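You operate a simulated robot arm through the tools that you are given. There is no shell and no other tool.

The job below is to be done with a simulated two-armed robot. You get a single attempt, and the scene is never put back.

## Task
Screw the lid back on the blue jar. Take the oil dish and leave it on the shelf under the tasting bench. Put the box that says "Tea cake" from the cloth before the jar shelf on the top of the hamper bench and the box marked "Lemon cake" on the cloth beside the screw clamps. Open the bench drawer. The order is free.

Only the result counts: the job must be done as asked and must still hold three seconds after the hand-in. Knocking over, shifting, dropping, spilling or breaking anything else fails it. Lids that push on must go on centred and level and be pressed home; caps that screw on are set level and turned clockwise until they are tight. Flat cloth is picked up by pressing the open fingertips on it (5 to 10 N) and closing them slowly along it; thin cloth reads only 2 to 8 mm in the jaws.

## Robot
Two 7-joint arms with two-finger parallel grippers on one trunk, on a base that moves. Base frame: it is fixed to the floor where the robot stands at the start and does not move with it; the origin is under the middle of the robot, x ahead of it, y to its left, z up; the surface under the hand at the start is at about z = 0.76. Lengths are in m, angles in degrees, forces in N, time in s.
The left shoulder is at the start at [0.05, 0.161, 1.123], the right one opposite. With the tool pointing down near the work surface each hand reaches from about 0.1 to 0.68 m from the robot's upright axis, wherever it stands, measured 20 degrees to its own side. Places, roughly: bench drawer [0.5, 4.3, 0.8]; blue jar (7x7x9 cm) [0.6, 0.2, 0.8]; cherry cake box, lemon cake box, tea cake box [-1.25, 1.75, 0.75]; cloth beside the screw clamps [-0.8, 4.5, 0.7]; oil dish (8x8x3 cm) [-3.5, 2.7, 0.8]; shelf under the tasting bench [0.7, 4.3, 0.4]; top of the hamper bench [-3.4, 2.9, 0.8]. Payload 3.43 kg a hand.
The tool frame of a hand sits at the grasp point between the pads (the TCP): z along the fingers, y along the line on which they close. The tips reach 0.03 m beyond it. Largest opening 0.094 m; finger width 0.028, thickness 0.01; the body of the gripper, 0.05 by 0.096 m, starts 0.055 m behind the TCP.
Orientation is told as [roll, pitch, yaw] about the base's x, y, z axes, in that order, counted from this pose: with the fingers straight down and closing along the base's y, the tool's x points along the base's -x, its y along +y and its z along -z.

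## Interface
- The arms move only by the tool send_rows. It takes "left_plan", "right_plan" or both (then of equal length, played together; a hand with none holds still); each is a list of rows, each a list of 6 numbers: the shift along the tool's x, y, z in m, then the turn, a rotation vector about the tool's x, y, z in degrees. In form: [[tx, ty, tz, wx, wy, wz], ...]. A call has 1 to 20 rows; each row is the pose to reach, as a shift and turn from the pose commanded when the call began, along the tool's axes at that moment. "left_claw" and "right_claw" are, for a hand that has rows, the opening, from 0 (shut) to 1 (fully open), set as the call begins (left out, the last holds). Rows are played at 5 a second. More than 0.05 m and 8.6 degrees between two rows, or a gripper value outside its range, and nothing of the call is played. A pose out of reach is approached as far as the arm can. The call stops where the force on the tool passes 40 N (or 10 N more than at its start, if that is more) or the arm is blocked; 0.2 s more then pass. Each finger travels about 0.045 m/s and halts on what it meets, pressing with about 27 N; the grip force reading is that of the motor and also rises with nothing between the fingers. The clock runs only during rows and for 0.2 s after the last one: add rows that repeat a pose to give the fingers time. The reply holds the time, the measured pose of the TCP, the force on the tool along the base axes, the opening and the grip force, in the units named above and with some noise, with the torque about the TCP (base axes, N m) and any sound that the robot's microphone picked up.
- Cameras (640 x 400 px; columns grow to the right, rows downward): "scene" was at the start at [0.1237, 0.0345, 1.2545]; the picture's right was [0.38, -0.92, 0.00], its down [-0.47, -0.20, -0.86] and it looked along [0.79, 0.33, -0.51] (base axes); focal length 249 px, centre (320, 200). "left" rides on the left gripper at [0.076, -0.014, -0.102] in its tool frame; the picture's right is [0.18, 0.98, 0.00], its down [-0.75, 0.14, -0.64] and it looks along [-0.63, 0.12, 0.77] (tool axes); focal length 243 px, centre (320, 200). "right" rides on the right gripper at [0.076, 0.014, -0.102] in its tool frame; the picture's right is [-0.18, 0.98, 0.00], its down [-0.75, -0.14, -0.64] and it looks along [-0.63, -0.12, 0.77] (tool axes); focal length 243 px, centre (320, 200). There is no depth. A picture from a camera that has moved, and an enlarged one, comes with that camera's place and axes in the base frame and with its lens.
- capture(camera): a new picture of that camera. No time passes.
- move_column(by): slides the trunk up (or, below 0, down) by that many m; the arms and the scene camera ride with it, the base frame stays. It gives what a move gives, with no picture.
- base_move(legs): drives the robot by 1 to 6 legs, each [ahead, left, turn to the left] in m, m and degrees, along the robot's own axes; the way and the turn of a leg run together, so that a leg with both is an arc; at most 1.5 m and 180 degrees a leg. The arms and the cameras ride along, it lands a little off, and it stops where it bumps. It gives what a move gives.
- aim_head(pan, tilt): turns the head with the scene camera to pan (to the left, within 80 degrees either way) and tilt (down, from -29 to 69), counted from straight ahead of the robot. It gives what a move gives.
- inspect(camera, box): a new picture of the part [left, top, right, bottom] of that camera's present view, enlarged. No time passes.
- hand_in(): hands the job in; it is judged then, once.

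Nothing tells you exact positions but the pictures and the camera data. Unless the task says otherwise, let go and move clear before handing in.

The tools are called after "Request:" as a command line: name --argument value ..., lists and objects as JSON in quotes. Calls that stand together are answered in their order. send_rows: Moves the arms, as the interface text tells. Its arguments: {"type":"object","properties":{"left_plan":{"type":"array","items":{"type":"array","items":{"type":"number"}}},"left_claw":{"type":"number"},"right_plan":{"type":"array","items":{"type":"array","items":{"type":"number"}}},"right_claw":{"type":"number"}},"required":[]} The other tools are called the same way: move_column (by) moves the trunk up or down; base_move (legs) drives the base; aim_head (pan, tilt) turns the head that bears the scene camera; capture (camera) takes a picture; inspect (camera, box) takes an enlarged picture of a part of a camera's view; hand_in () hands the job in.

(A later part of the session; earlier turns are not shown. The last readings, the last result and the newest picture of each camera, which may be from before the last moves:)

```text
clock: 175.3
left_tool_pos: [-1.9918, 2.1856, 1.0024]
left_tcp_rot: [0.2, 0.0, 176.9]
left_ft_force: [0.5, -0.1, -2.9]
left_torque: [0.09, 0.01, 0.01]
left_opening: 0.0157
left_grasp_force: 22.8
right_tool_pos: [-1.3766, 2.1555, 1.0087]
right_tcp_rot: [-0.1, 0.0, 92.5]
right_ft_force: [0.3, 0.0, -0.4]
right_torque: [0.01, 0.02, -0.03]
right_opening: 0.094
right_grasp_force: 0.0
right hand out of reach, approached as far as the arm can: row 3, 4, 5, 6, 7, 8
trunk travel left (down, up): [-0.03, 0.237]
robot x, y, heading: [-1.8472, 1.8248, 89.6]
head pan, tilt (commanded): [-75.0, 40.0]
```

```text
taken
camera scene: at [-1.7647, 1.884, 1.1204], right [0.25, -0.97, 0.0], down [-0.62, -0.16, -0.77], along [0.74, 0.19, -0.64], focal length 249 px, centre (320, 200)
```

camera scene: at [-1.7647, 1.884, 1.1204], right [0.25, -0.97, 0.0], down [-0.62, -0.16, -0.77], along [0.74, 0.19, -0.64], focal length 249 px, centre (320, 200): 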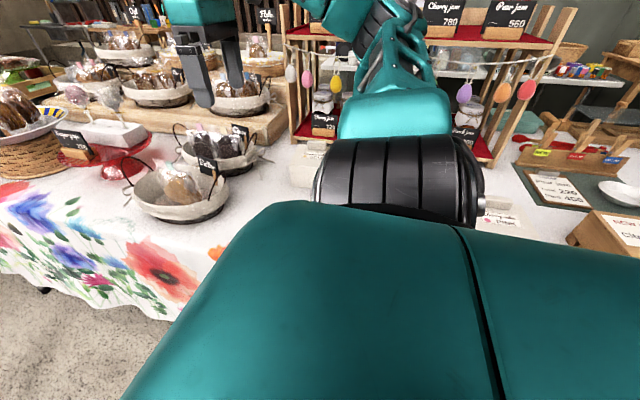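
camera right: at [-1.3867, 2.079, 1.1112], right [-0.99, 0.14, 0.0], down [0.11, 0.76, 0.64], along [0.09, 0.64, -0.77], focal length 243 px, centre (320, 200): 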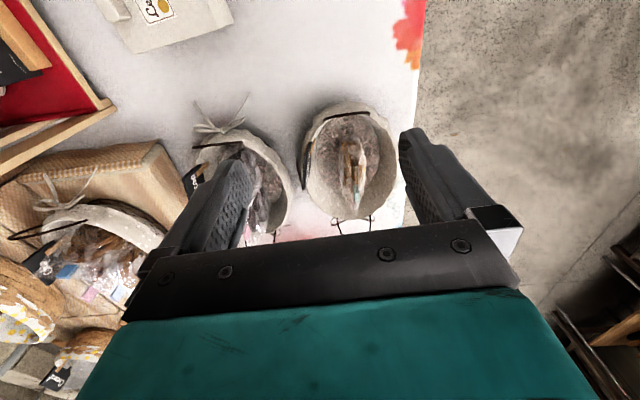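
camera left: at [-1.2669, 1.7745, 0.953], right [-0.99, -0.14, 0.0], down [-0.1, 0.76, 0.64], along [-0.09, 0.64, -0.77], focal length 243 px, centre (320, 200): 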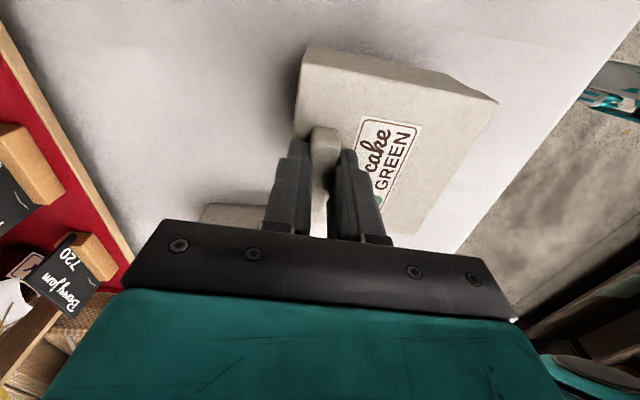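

Sideways is limited by the arm's joints rather than its length. I'll draw the right hand back and try instead with the robot turned 45° to the table.

Request:
send_rows --right_plan '[[0.002, 0.035, -0.005, 0, 0, 0], [0.004, 0.07, -0.01, 0, 0, 0], [0.006, 0.105, -0.015, 0, 0, 0], [0.008, 0.14, -0.02, 0, 0, 0], [0.01, 0.17, -0.02, 0, 0, 0], [0.0113, 0.2, -0.02, 0, 0, 0]]'

Request:
base_move --legs '[[0, 0.25, 0], [0, 0, -45]]'

Request:
aim_head --pan -35 --tilt 45

Request:
capture --camera "scene"

```text
clock: 176.7
left_tool_pos: [-1.9933, 2.1849, 1.0005]
left_tcp_rot: [0.3, 0.0, 176.8]
left_ft_force: [0.2, 0.8, -2.3]
left_torque: [0.08, -0.01, 0.02]
left_opening: 0.0156
left_grasp_force: 22.5
right_tool_pos: [-1.5719, 2.1348, 1.0276]
right_tcp_rot: [0.0, 0.0, 92.4]
right_ft_force: [-0.3, -0.4, -0.4]
right_torque: [0.03, -0.01, -0.03]
right_opening: 0.0942
right_grasp_force: 0.0
trunk travel left (down, up): [-0.03, 0.237]
robot x, y, heading: [-1.8524, 1.8233, 89.6]
head pan, tilt (commanded): [-75.0, 40.0]
```

```text
clock: 181.5
left_tool_pos: [-1.9434, 2.1836, 1.0011]
left_tcp_rot: [0.2, 0.0, 132.4]
left_ft_force: [-0.4, -0.4, -3.5]
left_torque: [0.07, -0.13, 0.01]
left_opening: 0.0157
left_grasp_force: 21.9
right_tool_pos: [-1.6775, 1.8536, 1.0271]
right_tcp_rot: [0.1, -0.1, 48.0]
right_ft_force: [0.2, -0.4, 0.2]
right_torque: [0.02, 0.02, 0.04]
right_opening: 0.0941
right_grasp_force: 0.0
trunk travel left (down, up): [-0.03, 0.237]
robot x, y, heading: [-2.0937, 1.8217, 44.8]
head pan, tilt (commanded): [-75.0, 40.0]
```

```text
clock: 182.6
left_tool_pos: [-1.945, 2.1828, 1.0011]
left_tcp_rot: [0.2, 0.0, 132.4]
left_ft_force: [-0.5, -1.2, -3.7]
left_torque: [0.06, -0.1, -0.02]
left_opening: 0.0153
left_grasp_force: 21.6
right_tool_pos: [-1.6786, 1.8523, 1.0272]
right_tcp_rot: [0.0, -0.1, 47.9]
right_ft_force: [-0.8, -0.5, 0.6]
right_torque: [0.0, -0.01, -0.01]
right_opening: 0.0939
right_grasp_force: 0.1
trunk travel left (down, up): [-0.03, 0.237]
robot x, y, heading: [-2.095, 1.8242, 45.0]
head pan, tilt (commanded): [-35.0, 45.0]
```

```text
taken
camera scene: at [-1.9861, 1.8667, 1.1131], right [0.17, -0.99, 0.0], down [-0.7, -0.12, -0.71], along [0.7, 0.12, -0.71], focal length 249 px, centre (320, 200)
```

scene: 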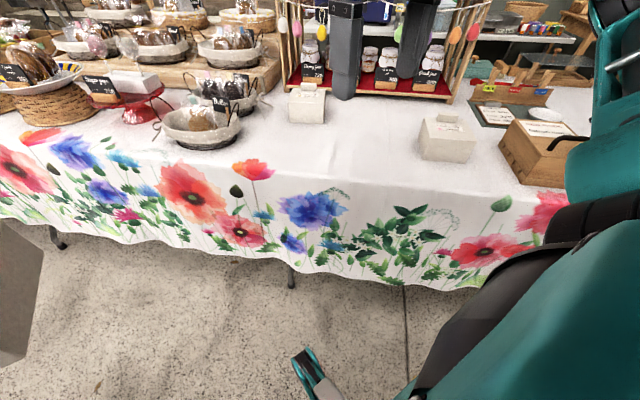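

Now with heading 45°, I'll approach so the Lemon box is straight out from the right shoulder.

Request:
base_move --legs '[[0.34, 0.035, 0]]'

Request:
aim_head --pan -35 --tilt 45

Request:
capture --camera "scene"

Request:
capture --camera "right"

```text
clock: 184.8
left_tool_pos: [-1.7311, 2.4516, 1.0013]
left_tcp_rot: [0.4, 0.0, 132.7]
left_ft_force: [-0.9, -0.2, -3.0]
left_torque: [0.05, -0.12, -0.01]
left_opening: 0.0157
left_grasp_force: 21.8
right_tool_pos: [-1.4638, 2.1237, 1.0283]
right_tcp_rot: [0.0, -0.1, 48.4]
right_ft_force: [0.5, -0.9, 0.4]
right_torque: [-0.01, 0.0, 0.0]
right_opening: 0.0941
right_grasp_force: 0.1
trunk travel left (down, up): [-0.03, 0.237]
robot x, y, heading: [-1.8793, 2.093, 45.3]
head pan, tilt (commanded): [-35.0, 45.0]
```

```text
clock: 185.4
left_tool_pos: [-1.7311, 2.4508, 1.0014]
left_tcp_rot: [0.3, 0.0, 132.7]
left_ft_force: [-0.1, -0.1, -3.6]
left_torque: [0.08, -0.1, 0.02]
left_opening: 0.0157
left_grasp_force: 22.0
right_tool_pos: [-1.4634, 2.1238, 1.0284]
right_tcp_rot: [0.0, -0.2, 48.3]
right_ft_force: [0.4, -0.2, -0.5]
right_torque: [-0.04, 0.05, 0.01]
right_opening: 0.0937
right_grasp_force: 0.1
trunk travel left (down, up): [-0.03, 0.237]
robot x, y, heading: [-1.8832, 2.0891, 45.3]
head pan, tilt (commanded): [-35.0, 45.0]
```

```text
taken
camera scene: at [-1.7713, 2.1338, 1.1131], right [0.18, -0.98, 0.0], down [-0.7, -0.13, -0.71], along [0.7, 0.13, -0.71], focal length 249 px, centre (320, 200)
```

scene: 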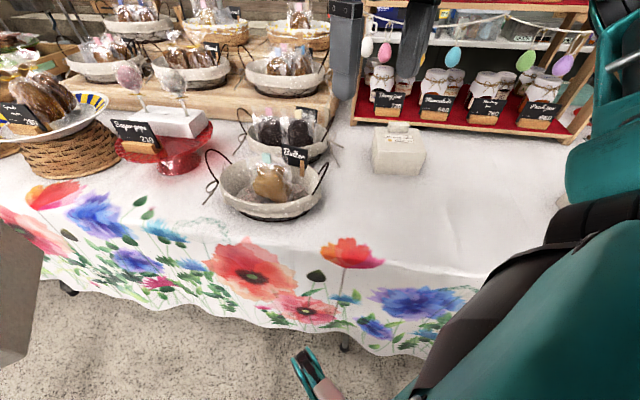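

```text
taken
camera right: at [-1.5241, 2.0752, 1.1305], right [-0.61, 0.79, 0.0], down [0.6, 0.47, 0.64], along [0.51, 0.39, -0.77], focal length 243 px, centre (320, 200)
```

right: 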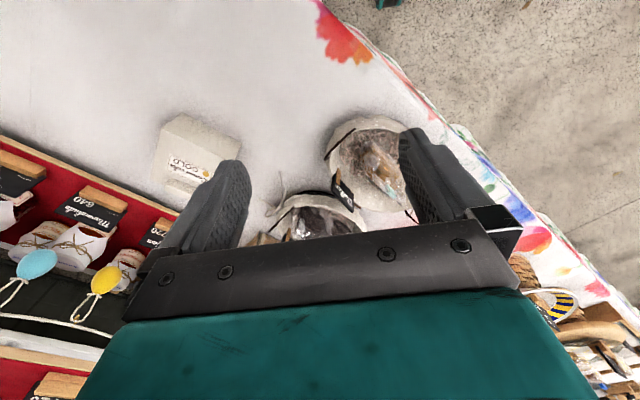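

The Lemon box is in view with space above it. I'll swing the right hand over it, turning to yaw ≈95°.

Request:
send_rows --right_plan '[[-0.014, -0.03, 0, 0, 0, -6], [-0.028, -0.06, 0, 0, 0, -12], [-0.042, -0.09, 0, 0, 0, -18], [-0.056, -0.12, 0, 0, 0, -24], [-0.07, -0.15, 0, 0, 0, -30], [-0.084, -0.18, 0, 0, 0, -36], [-0.1, -0.21, 0.01, 0, 0, -42], [-0.115, -0.24, 0.03, 0, 0, -47], [-0.127, -0.2658, 0.05, 0, 0, -47], [-0.127, -0.2658, 0.06, 0, 0, -47]]'

Request:
capture --camera "right"

Request:
capture --camera "scene"

```text
clock: 187.6
left_tool_pos: [-1.7322, 2.4509, 1.0009]
left_tcp_rot: [0.1, 0.0, 132.7]
left_ft_force: [-0.3, -0.3, -3.7]
left_torque: [0.06, -0.08, -0.02]
left_opening: 0.0156
left_grasp_force: 21.9
right_tool_pos: [-1.4351, 2.1364, 0.9678]
right_tcp_rot: [-0.1, 0.0, 95.2]
right_ft_force: [0.1, -0.1, -0.4]
right_torque: [0.01, -0.02, 0.0]
right_opening: 0.0942
right_grasp_force: 0.1
right hand out of reach, approached as far as the arm can: row 4, 5, 6, 7, 8, 9, 10
trunk travel left (down, up): [-0.03, 0.237]
robot x, y, heading: [-1.8823, 2.092, 45.4]
head pan, tilt (commanded): [-35.0, 45.0]
```

```text
taken
camera right: at [-1.4419, 2.0584, 1.0708], right [-1.0, 0.09, 0.0], down [0.07, 0.76, 0.64], along [0.06, 0.64, -0.77], focal length 243 px, centre (320, 200)
```

right: 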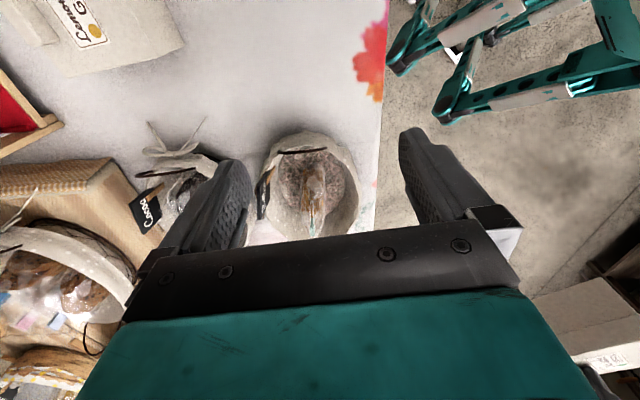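

```text
taken
camera scene: at [-1.7714, 2.1339, 1.1132], right [0.18, -0.98, 0.0], down [-0.7, -0.13, -0.71], along [0.7, 0.13, -0.71], focal length 249 px, centre (320, 200)
```

scene: 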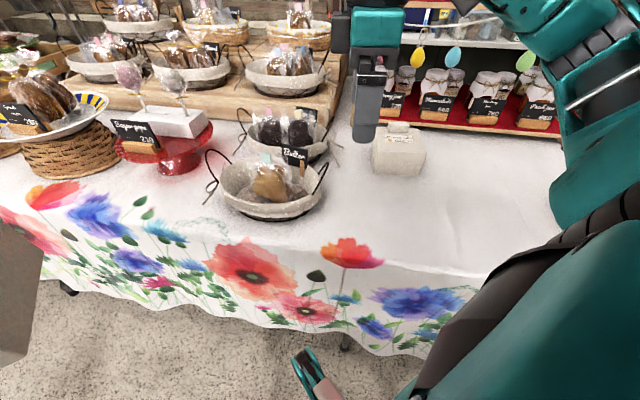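

The positive yaw limits that reach. The right hand should do it with the opposite yaw (≈−85°), so I'll raise it, rotate around to that side, and retry.

Request:
send_rows --right_plan '[[0, 0.01, -0.02, 0, 0, 8], [0, 0.02, -0.04, 0, 0, 16], [0, 0.03, -0.06, 0, 0, 24], [0, 0.04, -0.07, 0, 0, 32], [0, 0.05, -0.07, 0, 0, 40], [0, 0.05, -0.07, 0, 0, 48], [0, 0.05, -0.07, 0, 0, 56], [0, 0.05, -0.07, 0, 0, 64], [0, 0.05, -0.07, 0, 0, 72], [0, 0.05, -0.07, 0, 0, 80], [0, 0.05, -0.07, 0, 0, 88]]'

Request:
send_rows --right_plan '[[0, 0, 0, 0, 0, 8], [0, 0, 0, 0, 0, 16], [0, 0, 0, 0, 0, 24], [0, 0, 0, 0, 0, 32], [0, 0, 0, 0, 0, 40], [0, 0, 0, 0, 0, 48], [0, 0, 0, 0, 0, 56], [0, 0, 0, 0, 0, 64], [0, 0, 0, 0, 0, 72], [0, 0, 0, 0, 0, 80], [0, 0, 0, 0, 0, 88], [0, 0, 0, 0, 0, 92]]'

Request:
capture --camera "scene"

Request:
capture --camera "right"

```text
clock: 190.0
left_tool_pos: [-1.7311, 2.4504, 1.0008]
left_tcp_rot: [0.2, 0.0, 132.7]
left_ft_force: [-0.1, 0.0, -2.9]
left_torque: [0.05, -0.12, -0.01]
left_opening: 0.0157
left_grasp_force: 21.9
right_tool_pos: [-1.4858, 2.1292, 1.0345]
right_tcp_rot: [0.0, -0.1, 7.4]
right_ft_force: [-0.4, 0.5, 0.1]
right_torque: [-0.01, 0.01, 0.04]
right_opening: 0.0941
right_grasp_force: 0.0
trunk travel left (down, up): [-0.03, 0.237]
robot x, y, heading: [-1.8803, 2.0901, 45.7]
head pan, tilt (commanded): [-35.0, 45.0]
```

```text
clock: 192.6
left_tool_pos: [-1.7313, 2.4516, 1.0014]
left_tcp_rot: [0.2, 0.0, 132.7]
left_ft_force: [0.2, -0.7, -3.8]
left_torque: [0.07, -0.06, -0.02]
left_opening: 0.0156
left_grasp_force: 22.4
right_tool_pos: [-1.4864, 2.1295, 1.0335]
right_tcp_rot: [0.1, 0.0, -84.7]
right_ft_force: [1.0, -0.4, -0.3]
right_torque: [0.01, 0.04, 0.01]
right_opening: 0.0939
right_grasp_force: 0.0
trunk travel left (down, up): [-0.03, 0.237]
robot x, y, heading: [-1.8786, 2.0911, 45.4]
head pan, tilt (commanded): [-35.0, 45.0]
```

```text
taken
camera scene: at [-1.7713, 2.1338, 1.1131], right [0.18, -0.98, 0.0], down [-0.7, -0.13, -0.71], along [0.7, 0.13, -0.71], focal length 249 px, centre (320, 200)
```

scene: 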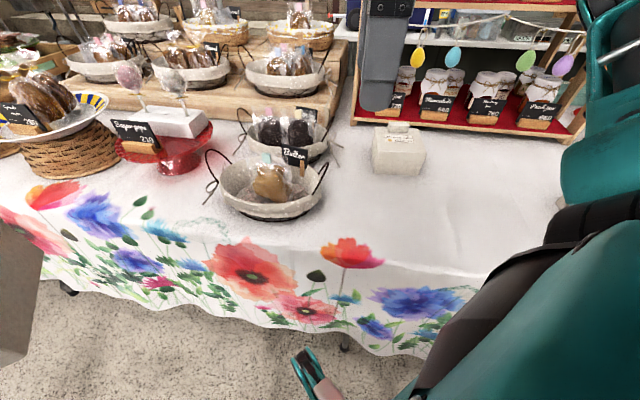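

```text
taken
camera right: at [-1.4788, 2.2072, 1.1377], right [1.0, -0.09, 0.0], down [-0.07, -0.76, 0.64], along [-0.06, -0.64, -0.77], focal length 243 px, centre (320, 200)
```

right: 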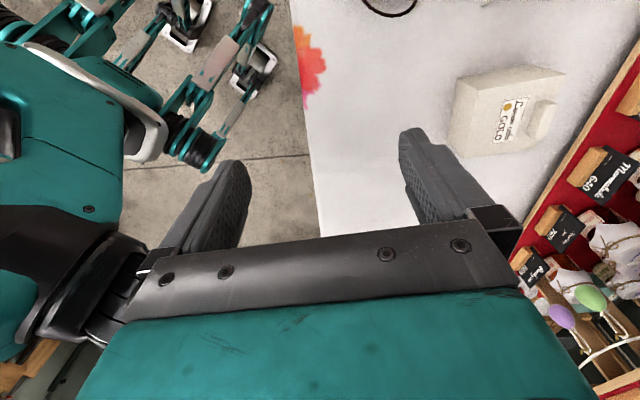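

Right hand is at yaw −85. Moving it out over the Lemon box.

Request:
send_rows --right_plan '[[-0.0144, 0.037, 0, 0, 0, 0], [-0.029, 0.074, 0, 0, 0, 0], [-0.043, 0.111, 0, 0, 0, 0], [-0.058, 0.148, 0, 0, 0, 0], [-0.072, 0.185, 0.005, 0, 0, 0], [-0.0866, 0.222, 0.015, 0, 0, 0], [-0.101, 0.259, 0.03, 0, 0, 0], [-0.1154, 0.2966, 0.05, 0, 0, 0], [-0.1154, 0.2966, 0.07, 0, 0, 0], [-0.1154, 0.2966, 0.07, 0, 0, 0]]'

Request:
capture --camera "right"

Request:
capture --camera "scene"

```text
clock: 194.8
left_tool_pos: [-1.7314, 2.4515, 1.002]
left_tcp_rot: [0.1, 0.0, 132.7]
left_ft_force: [-0.3, -0.3, -2.5]
left_torque: [0.06, -0.09, -0.02]
left_opening: 0.0157
left_grasp_force: 21.6
right_tool_pos: [-1.179, 2.0457, 0.9644]
right_tcp_rot: [0.1, 0.0, -84.6]
right_ft_force: [0.2, 0.2, 0.3]
right_torque: [0.04, 0.0, 0.01]
right_opening: 0.094
right_grasp_force: 0.1
trunk travel left (down, up): [-0.03, 0.237]
robot x, y, heading: [-1.8776, 2.088, 45.1]
head pan, tilt (commanded): [-35.0, 45.0]
```

```text
taken
camera right: at [-1.1722, 2.1223, 1.0675], right [1.0, -0.09, 0.0], down [-0.07, -0.76, 0.64], along [-0.06, -0.64, -0.77], focal length 243 px, centre (320, 200)
```

right: 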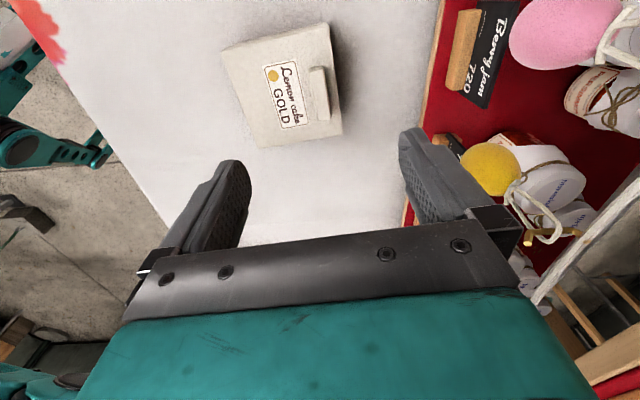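

```text
taken
camera scene: at [-1.7713, 2.1338, 1.1131], right [0.18, -0.98, 0.0], down [-0.7, -0.13, -0.71], along [0.7, 0.13, -0.71], focal length 249 px, centre (320, 200)
```

scene: 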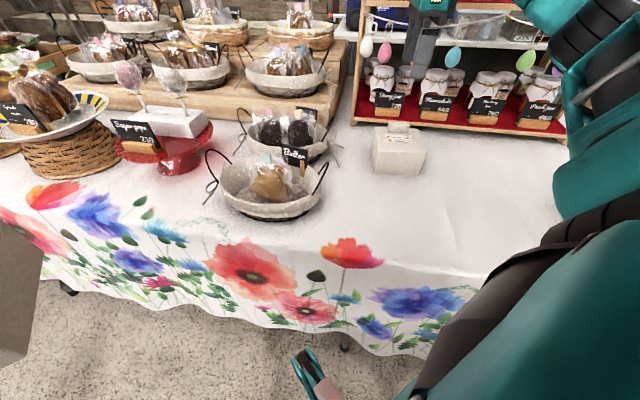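

The right hand reached above the Lemon box, with about 5 cm clearance to the hanging eggs. I'll zoom to measure the handle.

Request:
inspect --camera "right" --box '[200, 10, 380, 170]'

```text
2.50 times, centred on (290, 90) of right
camera zoom: at [-1.1722, 2.1223, 1.0675], right [1.0, -0.09, 0.0], down [-0.07, -0.76, 0.64], along [-0.06, -0.64, -0.77], focal length 606 px, centre (395, 475)
```

zoom: 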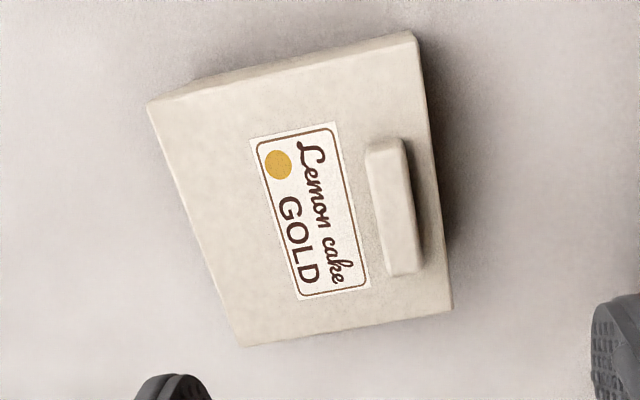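

Handle is centred within 2 mm. I'll lower to just above it with a 2° correction and check again.

Request:
send_rows --right_plan '[[0.0016, 0.0008, 0.02, 0, 0, 2], [0.0016, 0.0008, 0.045, 0, 0, 2], [0.0016, 0.0008, 0.07, 0, 0, 2], [0.0016, 0.0008, 0.09, 0, 0, 2], [0.0016, 0.0008, 0.11, 0, 0, 2], [0.0016, 0.0008, 0.124, 0, 0, 2], [0.0016, 0.0008, 0.124, 0, 0, 2]]'

Request:
capture --camera "right"

Request:
inspect --camera "right" --box '[220, 70, 400, 240]'

```text
clock: 196.4
left_tool_pos: [-1.7302, 2.4505, 1.0009]
left_tcp_rot: [0.3, 0.0, 132.7]
left_ft_force: [-0.3, -0.3, -2.4]
left_torque: [0.08, -0.1, -0.02]
left_opening: 0.0158
left_grasp_force: 22.0
right_tool_pos: [-1.1787, 2.0454, 0.8394]
right_tcp_rot: [0.2, 0.0, -86.7]
right_ft_force: [0.0, -0.2, -0.1]
right_torque: [0.0, 0.02, 0.0]
right_opening: 0.0937
right_grasp_force: 0.0
trunk travel left (down, up): [-0.03, 0.237]
robot x, y, heading: [-1.8782, 2.0897, 45.3]
head pan, tilt (commanded): [-35.0, 45.0]
```

```text
taken
camera right: at [-1.1682, 2.1221, 0.943], right [0.99, -0.13, 0.0], down [-0.1, -0.76, 0.64], along [-0.08, -0.64, -0.77], focal length 243 px, centre (320, 200)
```

right: 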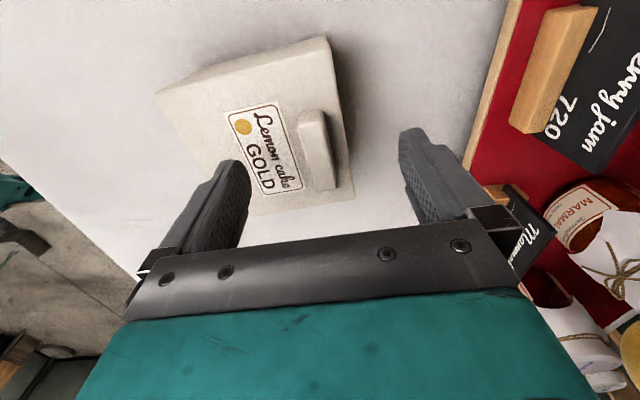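

```text
2.35 times, centred on (310, 155) of right
camera zoom: at [-1.1682, 2.1221, 0.943], right [0.99, -0.13, 0.0], down [-0.1, -0.76, 0.64], along [-0.08, -0.64, -0.77], focal length 571 px, centre (344, 306)
```

zoom: 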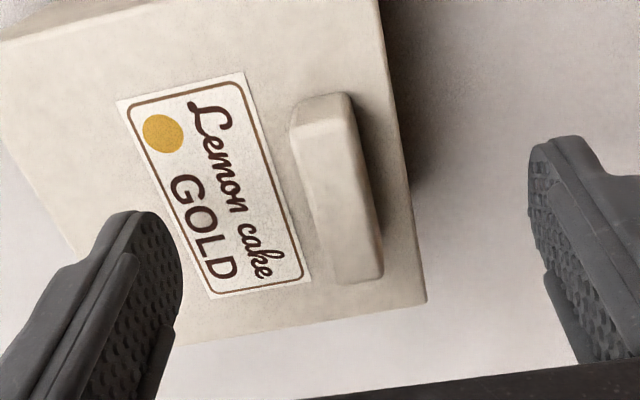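

Handle is centred and parallel. Lowering the last 19 mm carefully, then closing.

Request:
send_rows --right_plan '[[0, 0, 0.005, 0, 0, 0], [0, 0, 0.01, 0, 0, 0], [0, 0, 0.015, 0, 0, 0], [0, 0, 0.018, 0, 0, 0], [0, 0, 0.018, 0, 0, 0]]'

Request:
send_rows --right_plan '[[0, 0, 0, 0, 0, 0], [0, 0, 0, 0, 0, 0], [0, 0, 0, 0, 0, 0], [0, 0, 0, 0, 0, 0], [0, 0, 0, 0, 0, 0], [0, 0, 0, 0, 0, 0], [0, 0, 0, 0, 0, 0]]' --right_claw 0.0

Request:
capture --camera "right"

```text
clock: 197.6
left_tool_pos: [-1.7309, 2.4507, 1.0003]
left_tcp_rot: [0.1, 0.0, 132.7]
left_ft_force: [0.0, 0.0, -2.9]
left_torque: [0.07, -0.08, 0.01]
left_opening: 0.0158
left_grasp_force: 22.1
right_tool_pos: [-1.1778, 2.0448, 0.8229]
right_tcp_rot: [0.1, 0.1, -86.6]
right_ft_force: [0.1, -0.9, 0.1]
right_torque: [0.0, -0.02, 0.01]
right_opening: 0.094
right_grasp_force: 0.1
trunk travel left (down, up): [-0.03, 0.237]
robot x, y, heading: [-1.8783, 2.0925, 45.3]
head pan, tilt (commanded): [-35.0, 45.0]
```

```text
clock: 199.2
left_tool_pos: [-1.731, 2.4519, 1.0012]
left_tcp_rot: [0.2, 0.1, 132.6]
left_ft_force: [-0.4, -0.1, -3.1]
left_torque: [0.06, -0.08, 0.0]
left_opening: 0.0158
left_grasp_force: 21.9
right_tool_pos: [-1.1797, 2.0444, 0.8225]
right_tcp_rot: [0.2, 0.0, -86.6]
right_ft_force: [-0.9, -0.1, -0.3]
right_torque: [-0.07, 0.07, -0.07]
right_opening: 0.0158
right_grasp_force: 22.2
trunk travel left (down, up): [-0.03, 0.237]
robot x, y, heading: [-1.8765, 2.0926, 45.3]
head pan, tilt (commanded): [-35.0, 45.0]
```

```text
taken
camera right: at [-1.1684, 2.1217, 0.9258], right [0.99, -0.13, 0.0], down [-0.1, -0.76, 0.64], along [-0.08, -0.64, -0.77], focal length 243 px, centre (320, 200)
```

right: 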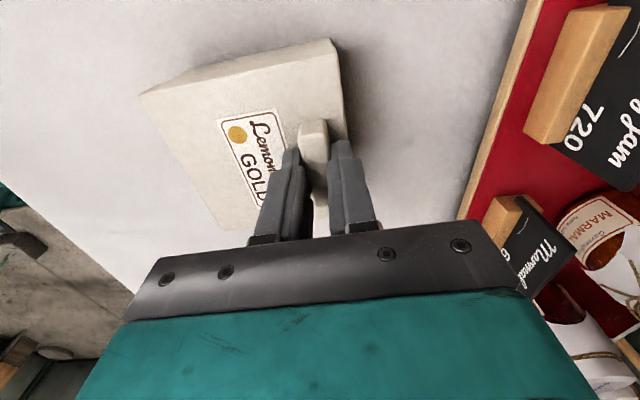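

Lemon handle gripped. I'll lift straight up, then draw the box back toward me while rising above the baskets.

Request:
send_rows --right_plan '[[0, 0, -0.01, 0, 0, 0], [0, 0, -0.03, 0, 0, 0], [0, 0, -0.06, 0, 0, 0], [0, 0, -0.09, 0, 0, 0], [0, 0, -0.12, 0, 0, 0], [0, -0.02, -0.14, 0, 0, 0], [0, -0.05, -0.165, 0, 0, 0], [0.005, -0.09, -0.19, 0, 0, 0], [0.01, -0.12, -0.21, 0, 0, 0]]'

Request:
capture --camera "right"

Request:
capture --camera "scene"

```text
clock: 201.2
left_tool_pos: [-1.7314, 2.4511, 1.001]
left_tcp_rot: [0.2, -0.1, 132.7]
left_ft_force: [0.0, 0.6, -3.8]
left_torque: [0.05, -0.09, 0.02]
left_opening: 0.0158
left_grasp_force: 21.9
right_tool_pos: [-1.2991, 2.0486, 1.0324]
right_tcp_rot: [0.0, 0.0, -86.5]
right_ft_force: [-1.3, 0.1, -3.1]
right_torque: [0.03, -0.09, 0.03]
right_opening: 0.0156
right_grasp_force: 22.2
trunk travel left (down, up): [-0.03, 0.237]
robot x, y, heading: [-1.8806, 2.092, 45.5]
head pan, tilt (commanded): [-35.0, 45.0]
```

```text
taken
camera right: at [-1.2882, 2.1252, 1.1359], right [0.99, -0.13, 0.0], down [-0.1, -0.76, 0.64], along [-0.08, -0.64, -0.77], focal length 243 px, centre (320, 200)
```

right: 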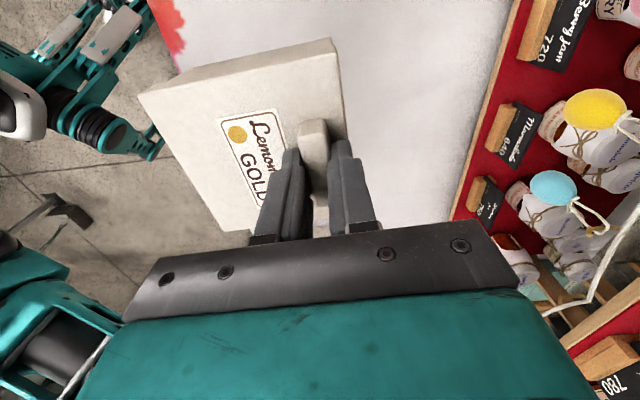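

```text
taken
camera scene: at [-1.7714, 2.1339, 1.1131], right [0.18, -0.98, 0.0], down [-0.7, -0.13, -0.71], along [0.7, 0.13, -0.71], focal length 249 px, centre (320, 200)
```

scene: 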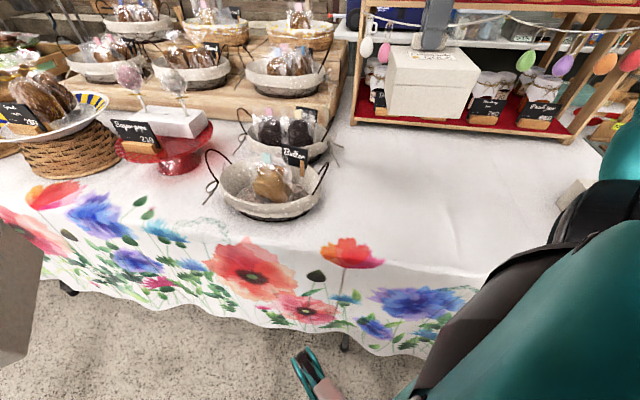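

Both boxes are now held. I'll back away from the table, tuck the right arm in, and turn toward the hamper bench on the far side of the aisle.

Request:
base_move --legs '[[-0.3, 0, 0]]'

Request:
send_rows --right_plan '[[0.02, -0.03, 0, 0, 0, 0], [0.04, -0.055, 0, 0, 0, 0], [0.065, -0.08, 0, 0, 0, 0], [0.09, -0.105, 0, 0, 0, 0], [0.115, -0.13, 0, 0, 0, 0], [0.14, -0.15, 0, 0, 0, 0], [0.15, -0.16, 0, 0, 0, 0]]'

Request:
base_move --legs '[[0, 0, 90], [0.2, 0, 45]]'

Request:
aim_head --pan 0 --tilt 20

Request:
capture --camera "scene"

```text
clock: 203.2
left_tool_pos: [-1.9397, 2.2392, 1.0014]
left_tcp_rot: [0.3, 0.0, 132.7]
left_ft_force: [-0.1, 0.1, -3.0]
left_torque: [0.09, -0.08, 0.02]
left_opening: 0.0156
left_grasp_force: 21.9
right_tool_pos: [-1.5069, 1.835, 1.0339]
right_tcp_rot: [0.1, 0.0, -86.6]
right_ft_force: [0.1, 0.8, -3.6]
right_torque: [-0.01, -0.1, 0.0]
right_opening: 0.0154
right_grasp_force: 22.3
trunk travel left (down, up): [-0.03, 0.237]
robot x, y, heading: [-2.0906, 1.8803, 45.2]
head pan, tilt (commanded): [-35.0, 45.0]
```

```text
clock: 204.8
left_tool_pos: [-1.939, 2.2404, 1.0007]
left_tcp_rot: [0.3, 0.0, 132.7]
left_ft_force: [-0.5, 0.1, -3.1]
left_torque: [0.1, -0.07, -0.01]
left_opening: 0.0157
left_grasp_force: 22.0
right_tool_pos: [-1.6753, 1.9745, 1.0335]
right_tcp_rot: [0.2, 0.1, -86.6]
right_ft_force: [0.4, -0.2, -2.7]
right_torque: [-0.02, -0.1, -0.01]
right_opening: 0.016
right_grasp_force: 21.2
trunk travel left (down, up): [-0.03, 0.237]
robot x, y, heading: [-2.0886, 1.877, 45.5]
head pan, tilt (commanded): [-35.0, 45.0]
```

```text
clock: 211.1
left_tool_pos: [-2.6279, 1.8068, 1.0014]
left_tcp_rot: [0.2, 0.1, -92.9]
left_ft_force: [0.2, -0.6, -3.0]
left_torque: [0.03, 0.12, -0.03]
left_opening: 0.0156
left_grasp_force: 21.8
right_tool_pos: [-2.6246, 2.1801, 1.0329]
right_tcp_rot: [0.1, 0.0, 47.8]
right_ft_force: [0.3, -0.4, -4.2]
right_torque: [0.09, 0.08, -0.01]
right_opening: 0.0158
right_grasp_force: 22.3
trunk travel left (down, up): [-0.03, 0.237]
robot x, y, heading: [-2.2652, 1.9528, 179.4]
head pan, tilt (commanded): [-35.0, 45.0]
```

```text
clock: 212.1
left_tool_pos: [-2.6282, 1.8068, 1.0012]
left_tcp_rot: [0.3, -0.1, -92.9]
left_ft_force: [0.0, -0.2, -3.7]
left_torque: [0.03, 0.11, 0.0]
left_opening: 0.0154
left_grasp_force: 22.2
right_tool_pos: [-2.6239, 2.1796, 1.034]
right_tcp_rot: [0.1, 0.1, 47.8]
right_ft_force: [0.1, -0.4, -4.0]
right_torque: [0.08, 0.08, 0.0]
right_opening: 0.0156
right_grasp_force: 22.5
trunk travel left (down, up): [-0.03, 0.237]
robot x, y, heading: [-2.2684, 1.9515, 179.7]
head pan, tilt (commanded): [0.0, 20.0]
```

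```text
taken
camera scene: at [-2.3991, 1.9531, 1.1517], right [0.01, 1.0, 0.0], down [0.34, 0.0, -0.94], along [-0.94, 0.01, -0.34], focal length 249 px, centre (320, 200)
```

scene: 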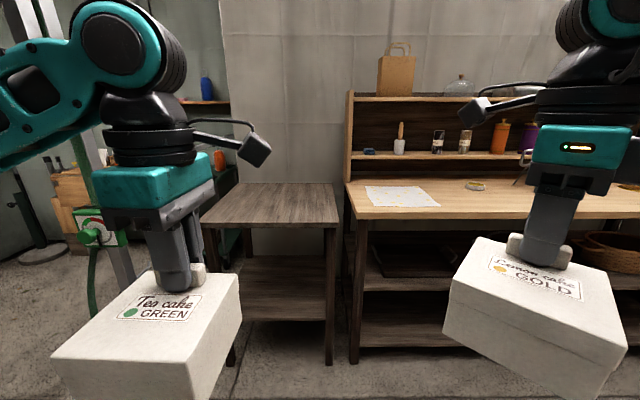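

I see the hamper bench with its back shelf ahead on the right. I'll strafe right to line up with it.

Request:
base_move --legs '[[0, -0.8, 0]]'

Request:
aim_head --pan 0 --tilt 25

Request:
capture --camera "scene"

```text
clock: 219.5
left_tool_pos: [-2.623, 2.6046, 1.0007]
left_tcp_rot: [0.3, 0.0, -93.3]
left_ft_force: [-0.2, -0.6, -3.5]
left_torque: [0.0, 0.13, 0.0]
left_opening: 0.0158
left_grasp_force: 21.9
right_tool_pos: [-2.6168, 2.9787, 1.0337]
right_tcp_rot: [0.1, 0.0, 47.5]
right_ft_force: [-0.2, 0.1, -2.5]
right_torque: [0.07, 0.05, 0.05]
right_opening: 0.0158
right_grasp_force: 22.0
trunk travel left (down, up): [-0.03, 0.237]
robot x, y, heading: [-2.2603, 2.752, 179.3]
head pan, tilt (commanded): [0.0, 20.0]
```

```text
clock: 220.2
left_tool_pos: [-2.6229, 2.6044, 1.0021]
left_tcp_rot: [0.3, 0.0, -93.3]
left_ft_force: [0.0, -0.5, -3.0]
left_torque: [0.04, 0.1, -0.02]
left_opening: 0.0157
left_grasp_force: 22.0
right_tool_pos: [-2.6163, 2.9797, 1.0321]
right_tcp_rot: [0.1, 0.0, 47.4]
right_ft_force: [0.2, 0.5, -4.1]
right_torque: [0.04, 0.1, -0.01]
right_opening: 0.0156
right_grasp_force: 22.1
trunk travel left (down, up): [-0.03, 0.237]
robot x, y, heading: [-2.2599, 2.7504, 179.2]
head pan, tilt (commanded): [0.0, 25.0]
```

```text
taken
camera scene: at [-2.3917, 2.7504, 1.1437], right [0.01, 1.0, 0.0], down [0.42, 0.0, -0.91], along [-0.91, 0.01, -0.42], focal length 249 px, centre (320, 200)
```

scene: 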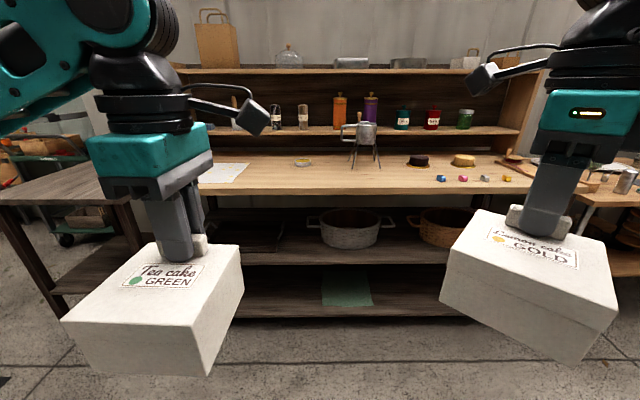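

The oil dish appears to be the round dish near [-3.5, 2.68] on the bench. I'll drive closer and take a better look.

Request:
base_move --legs '[[0.42, 0.0, 0.7]]'

Request:
aim_head --pan 0 --tilt 35

Request:
capture --camera "scene"

Request:
inspect --camera "scene" --box '[200, 80, 460, 240]'

```text
clock: 222.8
left_tool_pos: [-3.0431, 2.6041, 1.0014]
left_tcp_rot: [0.3, -0.1, -92.5]
left_ft_force: [0.8, 0.5, -2.4]
left_torque: [0.02, 0.13, -0.03]
left_opening: 0.0155
left_grasp_force: 22.1
right_tool_pos: [-3.0416, 2.9763, 1.0327]
right_tcp_rot: [0.1, 0.0, 48.1]
right_ft_force: [-0.3, 0.2, -3.0]
right_torque: [0.06, 0.04, 0.03]
right_opening: 0.0155
right_grasp_force: 21.8
trunk travel left (down, up): [-0.03, 0.237]
robot x, y, heading: [-2.6791, 2.7539, -180.1]
head pan, tilt (commanded): [0.0, 25.0]
```

```text
clock: 223.5
left_tool_pos: [-3.0424, 2.603, 1.001]
left_tcp_rot: [0.3, 0.0, -92.6]
left_ft_force: [0.5, 0.1, -3.0]
left_torque: [0.01, 0.1, -0.01]
left_opening: 0.0157
left_grasp_force: 22.0
right_tool_pos: [-3.0408, 2.9768, 1.0326]
right_tcp_rot: [0.1, 0.0, 48.1]
right_ft_force: [-0.8, 0.1, -3.7]
right_torque: [0.07, 0.1, 0.02]
right_opening: 0.0157
right_grasp_force: 22.0
trunk travel left (down, up): [-0.03, 0.237]
robot x, y, heading: [-2.6816, 2.7516, -179.9]
head pan, tilt (commanded): [0.0, 35.0]
```

```text
taken
camera scene: at [-2.8091, 2.751, 1.128], right [0.0, 1.0, 0.0], down [0.57, 0.0, -0.82], along [-0.82, 0.0, -0.57], focal length 249 px, centre (320, 200)
```

scene: 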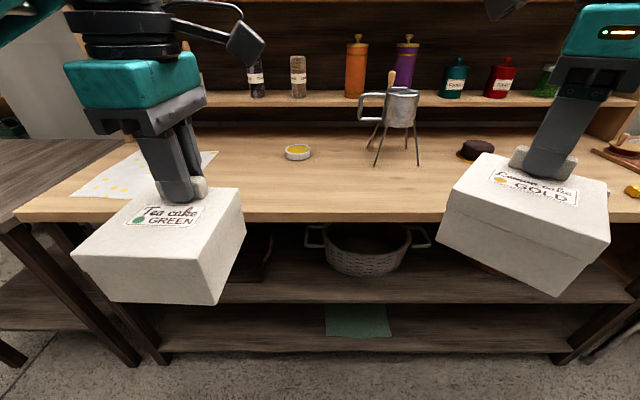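

```text
2.46 times, centred on (330, 160) of scene
camera zoom: at [-2.8091, 2.751, 1.128], right [0.0, 1.0, 0.0], down [0.57, 0.0, -0.82], along [-0.82, 0.0, -0.57], focal length 614 px, centre (295, 298)
```

zoom: 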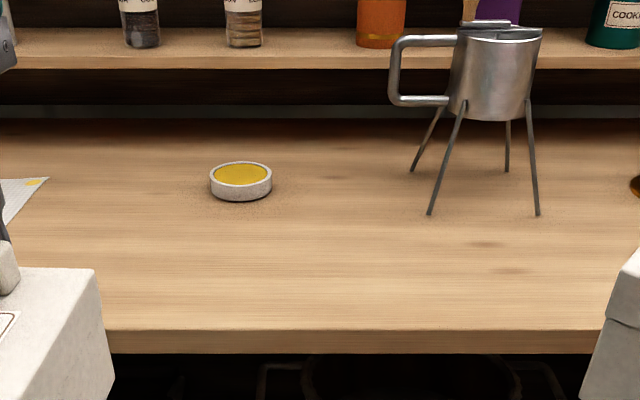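

The dish of yellow oil sits near [-3.53, 2.68]; there is free space on the bench to its left for the Tea box. I'll drive 0.2 m closer.

Request:
base_move --legs '[[0.2, 0.0, 0]]'

Request:
aim_head --pan 0 --tilt 50

Request:
capture --camera "scene"

Request:
capture --camera "left"

```text
clock: 225.1
left_tool_pos: [-3.2379, 2.6048, 1.0011]
left_tcp_rot: [0.3, 0.0, -93.0]
left_ft_force: [0.2, -0.5, -3.6]
left_torque: [0.04, 0.12, 0.0]
left_opening: 0.0157
left_grasp_force: 21.6
right_tool_pos: [-3.2346, 2.9803, 1.0328]
right_tcp_rot: [0.1, 0.0, 47.8]
right_ft_force: [1.2, -0.3, -3.4]
right_torque: [0.04, 0.07, -0.02]
right_opening: 0.0157
right_grasp_force: 22.0
trunk travel left (down, up): [-0.03, 0.237]
robot x, y, heading: [-2.8776, 2.7537, 179.5]
head pan, tilt (commanded): [0.0, 35.0]
```

```text
clock: 225.8
left_tool_pos: [-3.2374, 2.6056, 1.0001]
left_tcp_rot: [0.4, -0.1, -92.8]
left_ft_force: [0.1, 0.0, -3.9]
left_torque: [0.03, 0.07, 0.01]
left_opening: 0.0158
left_grasp_force: 22.2
right_tool_pos: [-3.2341, 2.9803, 1.0337]
right_tcp_rot: [0.1, 0.1, 47.8]
right_ft_force: [0.4, -0.9, -2.8]
right_torque: [0.03, 0.09, -0.01]
right_opening: 0.0156
right_grasp_force: 21.8
trunk travel left (down, up): [-0.03, 0.237]
robot x, y, heading: [-2.8732, 2.7518, 179.7]
head pan, tilt (commanded): [0.0, 50.0]
```

```text
taken
camera scene: at [-2.9928, 2.752, 1.1062], right [0.0, 1.0, 0.0], down [0.77, 0.0, -0.64], along [-0.64, 0.0, -0.77], focal length 249 px, centre (320, 200)
```

scene: 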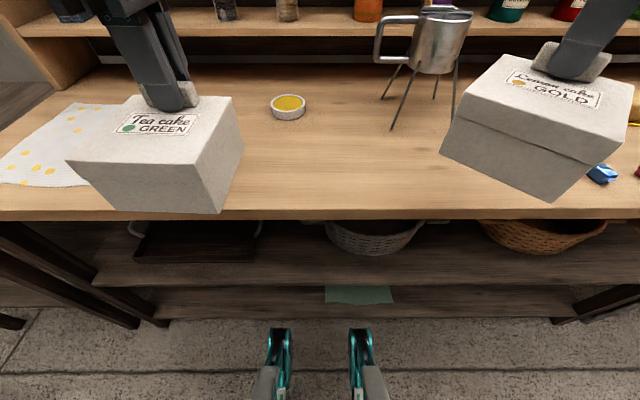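

```text
taken
camera left: at [-3.2486, 2.6814, 1.103], right [0.99, 0.13, 0.0], down [0.1, -0.76, 0.64], along [0.09, -0.64, -0.77], focal length 243 px, centre (320, 200)
```

left: 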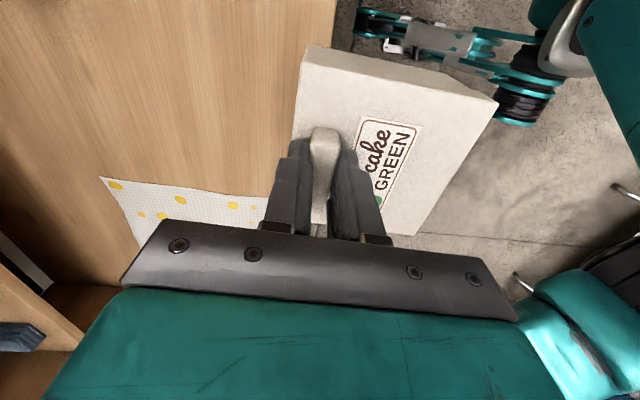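

The bench edge is at x≈−3.22 with its top near z 0.79; the paper sheet ends at y≈2.42. I'll set the Tea box between the paper and the dish, first moving above the spot.

Request:
send_rows --left_plan '[[-0.016, -0.027, 0, 0, 0, 0], [-0.032, -0.054, 0, 0, 0, 0], [-0.048, -0.081, 0, 0, 0, 0], [-0.064, -0.108, 0.01, 0, 0, 0], [-0.08, -0.135, 0.03, 0, 0, 0], [-0.0964, -0.1628, 0.05, 0, 0, 0], [-0.0964, -0.1628, 0.075, 0, 0, 0], [-0.0964, -0.1628, 0.085, 0, 0, 0], [-0.0964, -0.1628, 0.085, 0, 0, 0]]'

Request:
capture --camera "scene"

Request:
capture --camera "left"

```text
clock: 227.8
left_tool_pos: [-3.4052, 2.5181, 0.9159]
left_tcp_rot: [0.3, 0.0, -92.8]
left_ft_force: [0.8, -0.1, -4.0]
left_torque: [0.03, 0.1, -0.04]
left_opening: 0.0158
left_grasp_force: 21.8
right_tool_pos: [-3.2344, 2.9797, 1.0336]
right_tcp_rot: [0.1, 0.1, 47.8]
right_ft_force: [1.4, -0.9, -2.6]
right_torque: [0.06, 0.1, 0.01]
right_opening: 0.0158
right_grasp_force: 21.8
trunk travel left (down, up): [-0.03, 0.237]
robot x, y, heading: [-2.8777, 2.7509, 179.4]
head pan, tilt (commanded): [0.0, 50.0]
```

```text
taken
camera scene: at [-2.9928, 2.752, 1.1062], right [0.0, 1.0, 0.0], down [0.77, 0.0, -0.64], along [-0.64, 0.0, -0.77], focal length 249 px, centre (320, 200)
```

scene: 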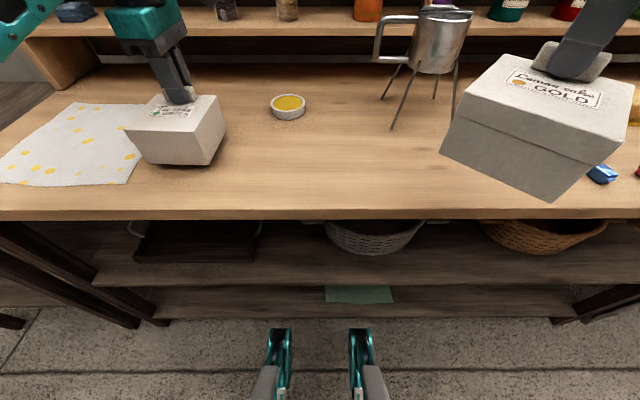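

```text
taken
camera left: at [-3.4159, 2.5944, 1.018], right [0.99, 0.13, 0.0], down [0.1, -0.76, 0.64], along [0.09, -0.64, -0.77], focal length 243 px, centre (320, 200)
```

left: 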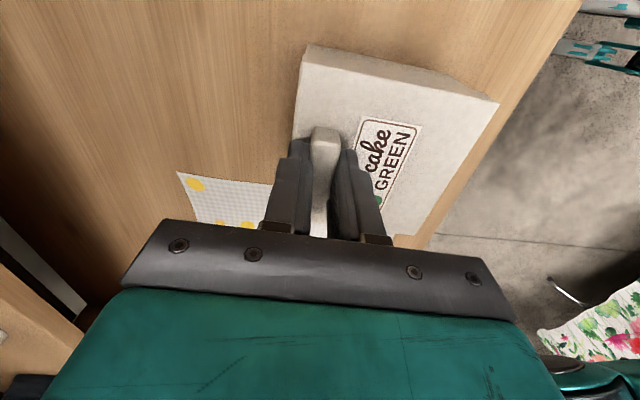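

The Tea box hangs beside the paper with clear space. Lowering gently until it touches the bench.

Request:
send_rows --left_plan '[[0, 0, 0.006, 0, 0, 0], [0, 0, 0.012, 0, 0, 0], [0, 0, 0.016, 0, 0, 0], [0, 0, 0.02, 0, 0, 0], [0, 0, 0.02, 0, 0, 0]]'

Request:
inspect --camera "scene" --box '[80, 70, 320, 220]'

```text
clock: 229.0
left_tool_pos: [-3.4055, 2.5186, 0.9003]
left_tcp_rot: [-0.3, 0.1, -92.8]
left_ft_force: [-4.6, -3.9, 28.5]
left_torque: [0.13, -0.32, -0.18]
left_opening: 0.0158
left_grasp_force: 22.0
right_tool_pos: [-3.2322, 2.9799, 1.0339]
right_tcp_rot: [0.0, 0.2, 47.8]
right_ft_force: [-0.1, 0.0, -3.2]
right_torque: [0.09, 0.1, -0.01]
right_opening: 0.0159
right_grasp_force: 22.9
trunk travel left (down, up): [-0.03, 0.237]
robot x, y, heading: [-2.8737, 2.7476, 179.6]
head pan, tilt (commanded): [0.0, 50.0]
```

```text
2.67 times, centred on (200, 145) of scene
camera zoom: at [-2.9911, 2.7526, 1.1069], right [0.0, 1.0, 0.0], down [0.76, 0.0, -0.64], along [-0.64, 0.0, -0.76], focal length 665 px, centre (640, 347)
```

zoom: 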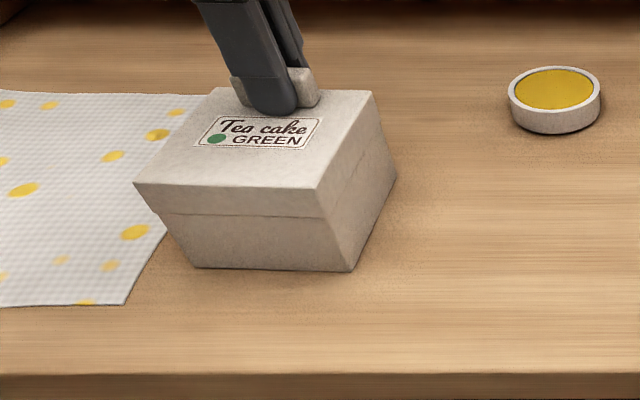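

The box rests on the bench. I'll relieve the pressure, open the fingers and lift straight up.

Request:
send_rows --left_plan '[[0, 0, -0.002, 0, 0, 0], [0, 0, -0.003, 0, 0, 0], [0, 0, -0.003, 0, 0, 0]]'

Request:
send_rows --left_plan '[[0, 0, 0, 0, 0, 0], [0, 0, 0, 0, 0, 0], [0, 0, 0, 0, 0, 0], [0, 0, -0.01, 0, 0, 0], [0, 0, -0.03, 0, 0, 0], [0, 0, -0.06, 0, 0, 0], [0, 0, -0.1, 0, 0, 0]]' --left_claw 0.45

Request:
inspect --camera "scene" --box '[80, 70, 320, 220]'

```text
clock: 229.8
left_tool_pos: [-3.4047, 2.519, 0.8996]
left_tcp_rot: [0.0, 0.0, -92.8]
left_ft_force: [-10.5, -3.3, 20.5]
left_torque: [0.36, 0.36, 0.14]
left_opening: 0.0155
left_grasp_force: 22.1
right_tool_pos: [-3.2333, 2.9791, 1.0337]
right_tcp_rot: [0.1, 0.1, 47.7]
right_ft_force: [-0.6, -0.2, -2.8]
right_torque: [0.08, 0.09, -0.01]
right_opening: 0.0159
right_grasp_force: 21.9
trunk travel left (down, up): [-0.03, 0.237]
robot x, y, heading: [-2.8791, 2.7505, 179.6]
head pan, tilt (commanded): [0.0, 50.0]
```

```text
clock: 231.4
left_tool_pos: [-3.4053, 2.5194, 0.9984]
left_tcp_rot: [0.3, -0.1, -92.8]
left_ft_force: [0.0, 0.3, 0.3]
left_torque: [0.01, 0.01, 0.02]
left_opening: 0.0426
left_grasp_force: 0.2
right_tool_pos: [-3.2334, 2.9812, 1.0334]
right_tcp_rot: [0.1, 0.0, 47.7]
right_ft_force: [0.0, 0.3, -2.8]
right_torque: [0.09, 0.06, 0.0]
right_opening: 0.0159
right_grasp_force: 22.4
trunk travel left (down, up): [-0.03, 0.237]
robot x, y, heading: [-2.8759, 2.7505, 179.6]
head pan, tilt (commanded): [0.0, 50.0]
```

```text
2.67 times, centred on (200, 145) of scene
camera zoom: at [-2.9924, 2.7522, 1.1062], right [0.0, 1.0, 0.0], down [0.77, 0.0, -0.64], along [-0.64, 0.0, -0.77], focal length 665 px, centre (640, 347)
```

zoom: 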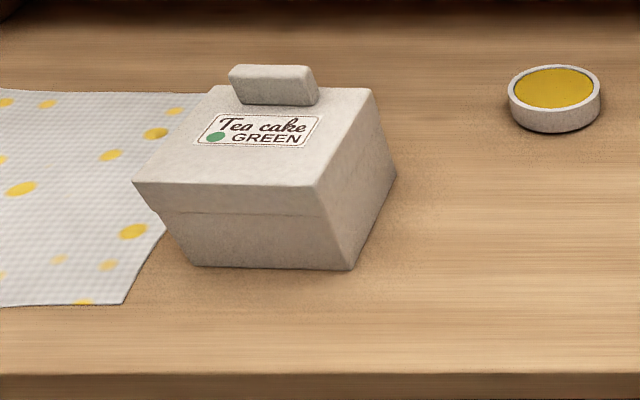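

The Tea box is placed. Next the oil dish: I'll shift so it is straight ahead of the left shoulder and slightly closer.

Request:
base_move --legs '[[0.0, -0.08, 0.3], [0.035, 0, 0]]'

Request:
send_rows --left_plan '[[0, 0, 0, 0, 0, -8.5], [0, 0, 0, 0, 0, -17], [0, 0, 0, 0, 0, -25.5], [0, 0, 0, 0, 0, -34], [0, 0, 0, 0, 0, -42.5], [0, 0, 0, 0, 0, -51], [0, 0, 0, 0, 0, -59.5], [0, 0, 0, 0, 0, -68], [0, 0, 0, 0, 0, -76.5], [0, 0, 0, 0, 0, -85], [0, 0, 0, 0, 0, -87], [0, 0, 0, 0, 0, -87]]' --left_claw 1.0

Request:
capture --camera "left"

Request:
capture --camera "scene"

```text
clock: 233.3
left_tool_pos: [-3.4395, 2.5972, 0.9985]
left_tcp_rot: [0.3, 0.0, -92.5]
left_ft_force: [-0.4, -0.1, -0.5]
left_torque: [-0.01, -0.01, 0.02]
left_opening: 0.0423
left_grasp_force: 0.1
right_tool_pos: [-3.2711, 3.0578, 1.0335]
right_tcp_rot: [0.2, 0.0, 48.1]
right_ft_force: [0.0, 0.6, -3.9]
right_torque: [0.06, 0.08, 0.0]
right_opening: 0.0157
right_grasp_force: 22.4
trunk travel left (down, up): [-0.03, 0.237]
robot x, y, heading: [-2.911, 2.8314, -179.7]
head pan, tilt (commanded): [0.0, 50.0]
```

```text
clock: 235.9
left_tool_pos: [-3.5029, 2.572, 1.0492]
left_tcp_rot: [0.1, -2.0, -6.5]
left_ft_force: [0.1, 0.5, 0.0]
left_torque: [0.01, 0.01, -0.01]
left_opening: 0.0942
left_grasp_force: 0.1
left hand out of reach, approached as far as the arm can: row 6, 8, 9, 10, 11, 12
right_tool_pos: [-3.271, 3.0585, 1.0329]
right_tcp_rot: [0.2, -0.1, 48.2]
right_ft_force: [-0.5, 1.5, -2.9]
right_torque: [0.09, 0.07, 0.02]
right_opening: 0.0158
right_grasp_force: 21.8
trunk travel left (down, up): [-0.03, 0.237]
robot x, y, heading: [-2.9105, 2.8336, -180.1]
head pan, tilt (commanded): [0.0, 50.0]
```

```text
taken
camera left: at [-3.584, 2.5648, 1.1485], right [-0.07, 1.0, 0.0], down [0.74, 0.06, 0.67], along [0.67, 0.05, -0.74], focal length 243 px, centre (320, 200)
```

left: 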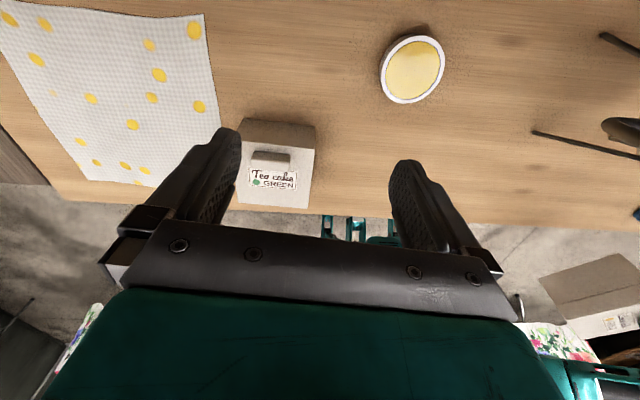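

```text
taken
camera scene: at [-3.0276, 2.8316, 1.1062], right [0.0, 1.0, 0.0], down [0.77, 0.0, -0.64], along [-0.64, 0.0, -0.77], focal length 249 px, centre (320, 200)
```

scene: 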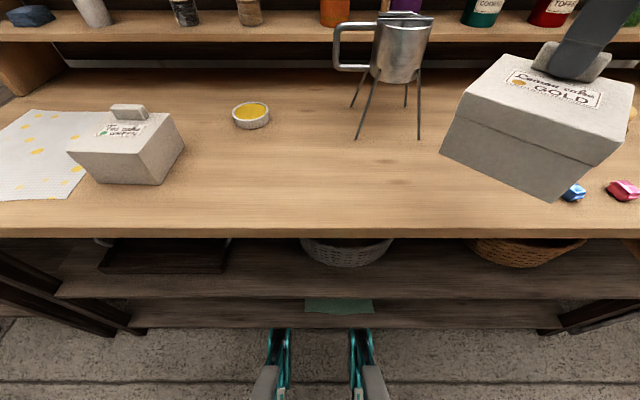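

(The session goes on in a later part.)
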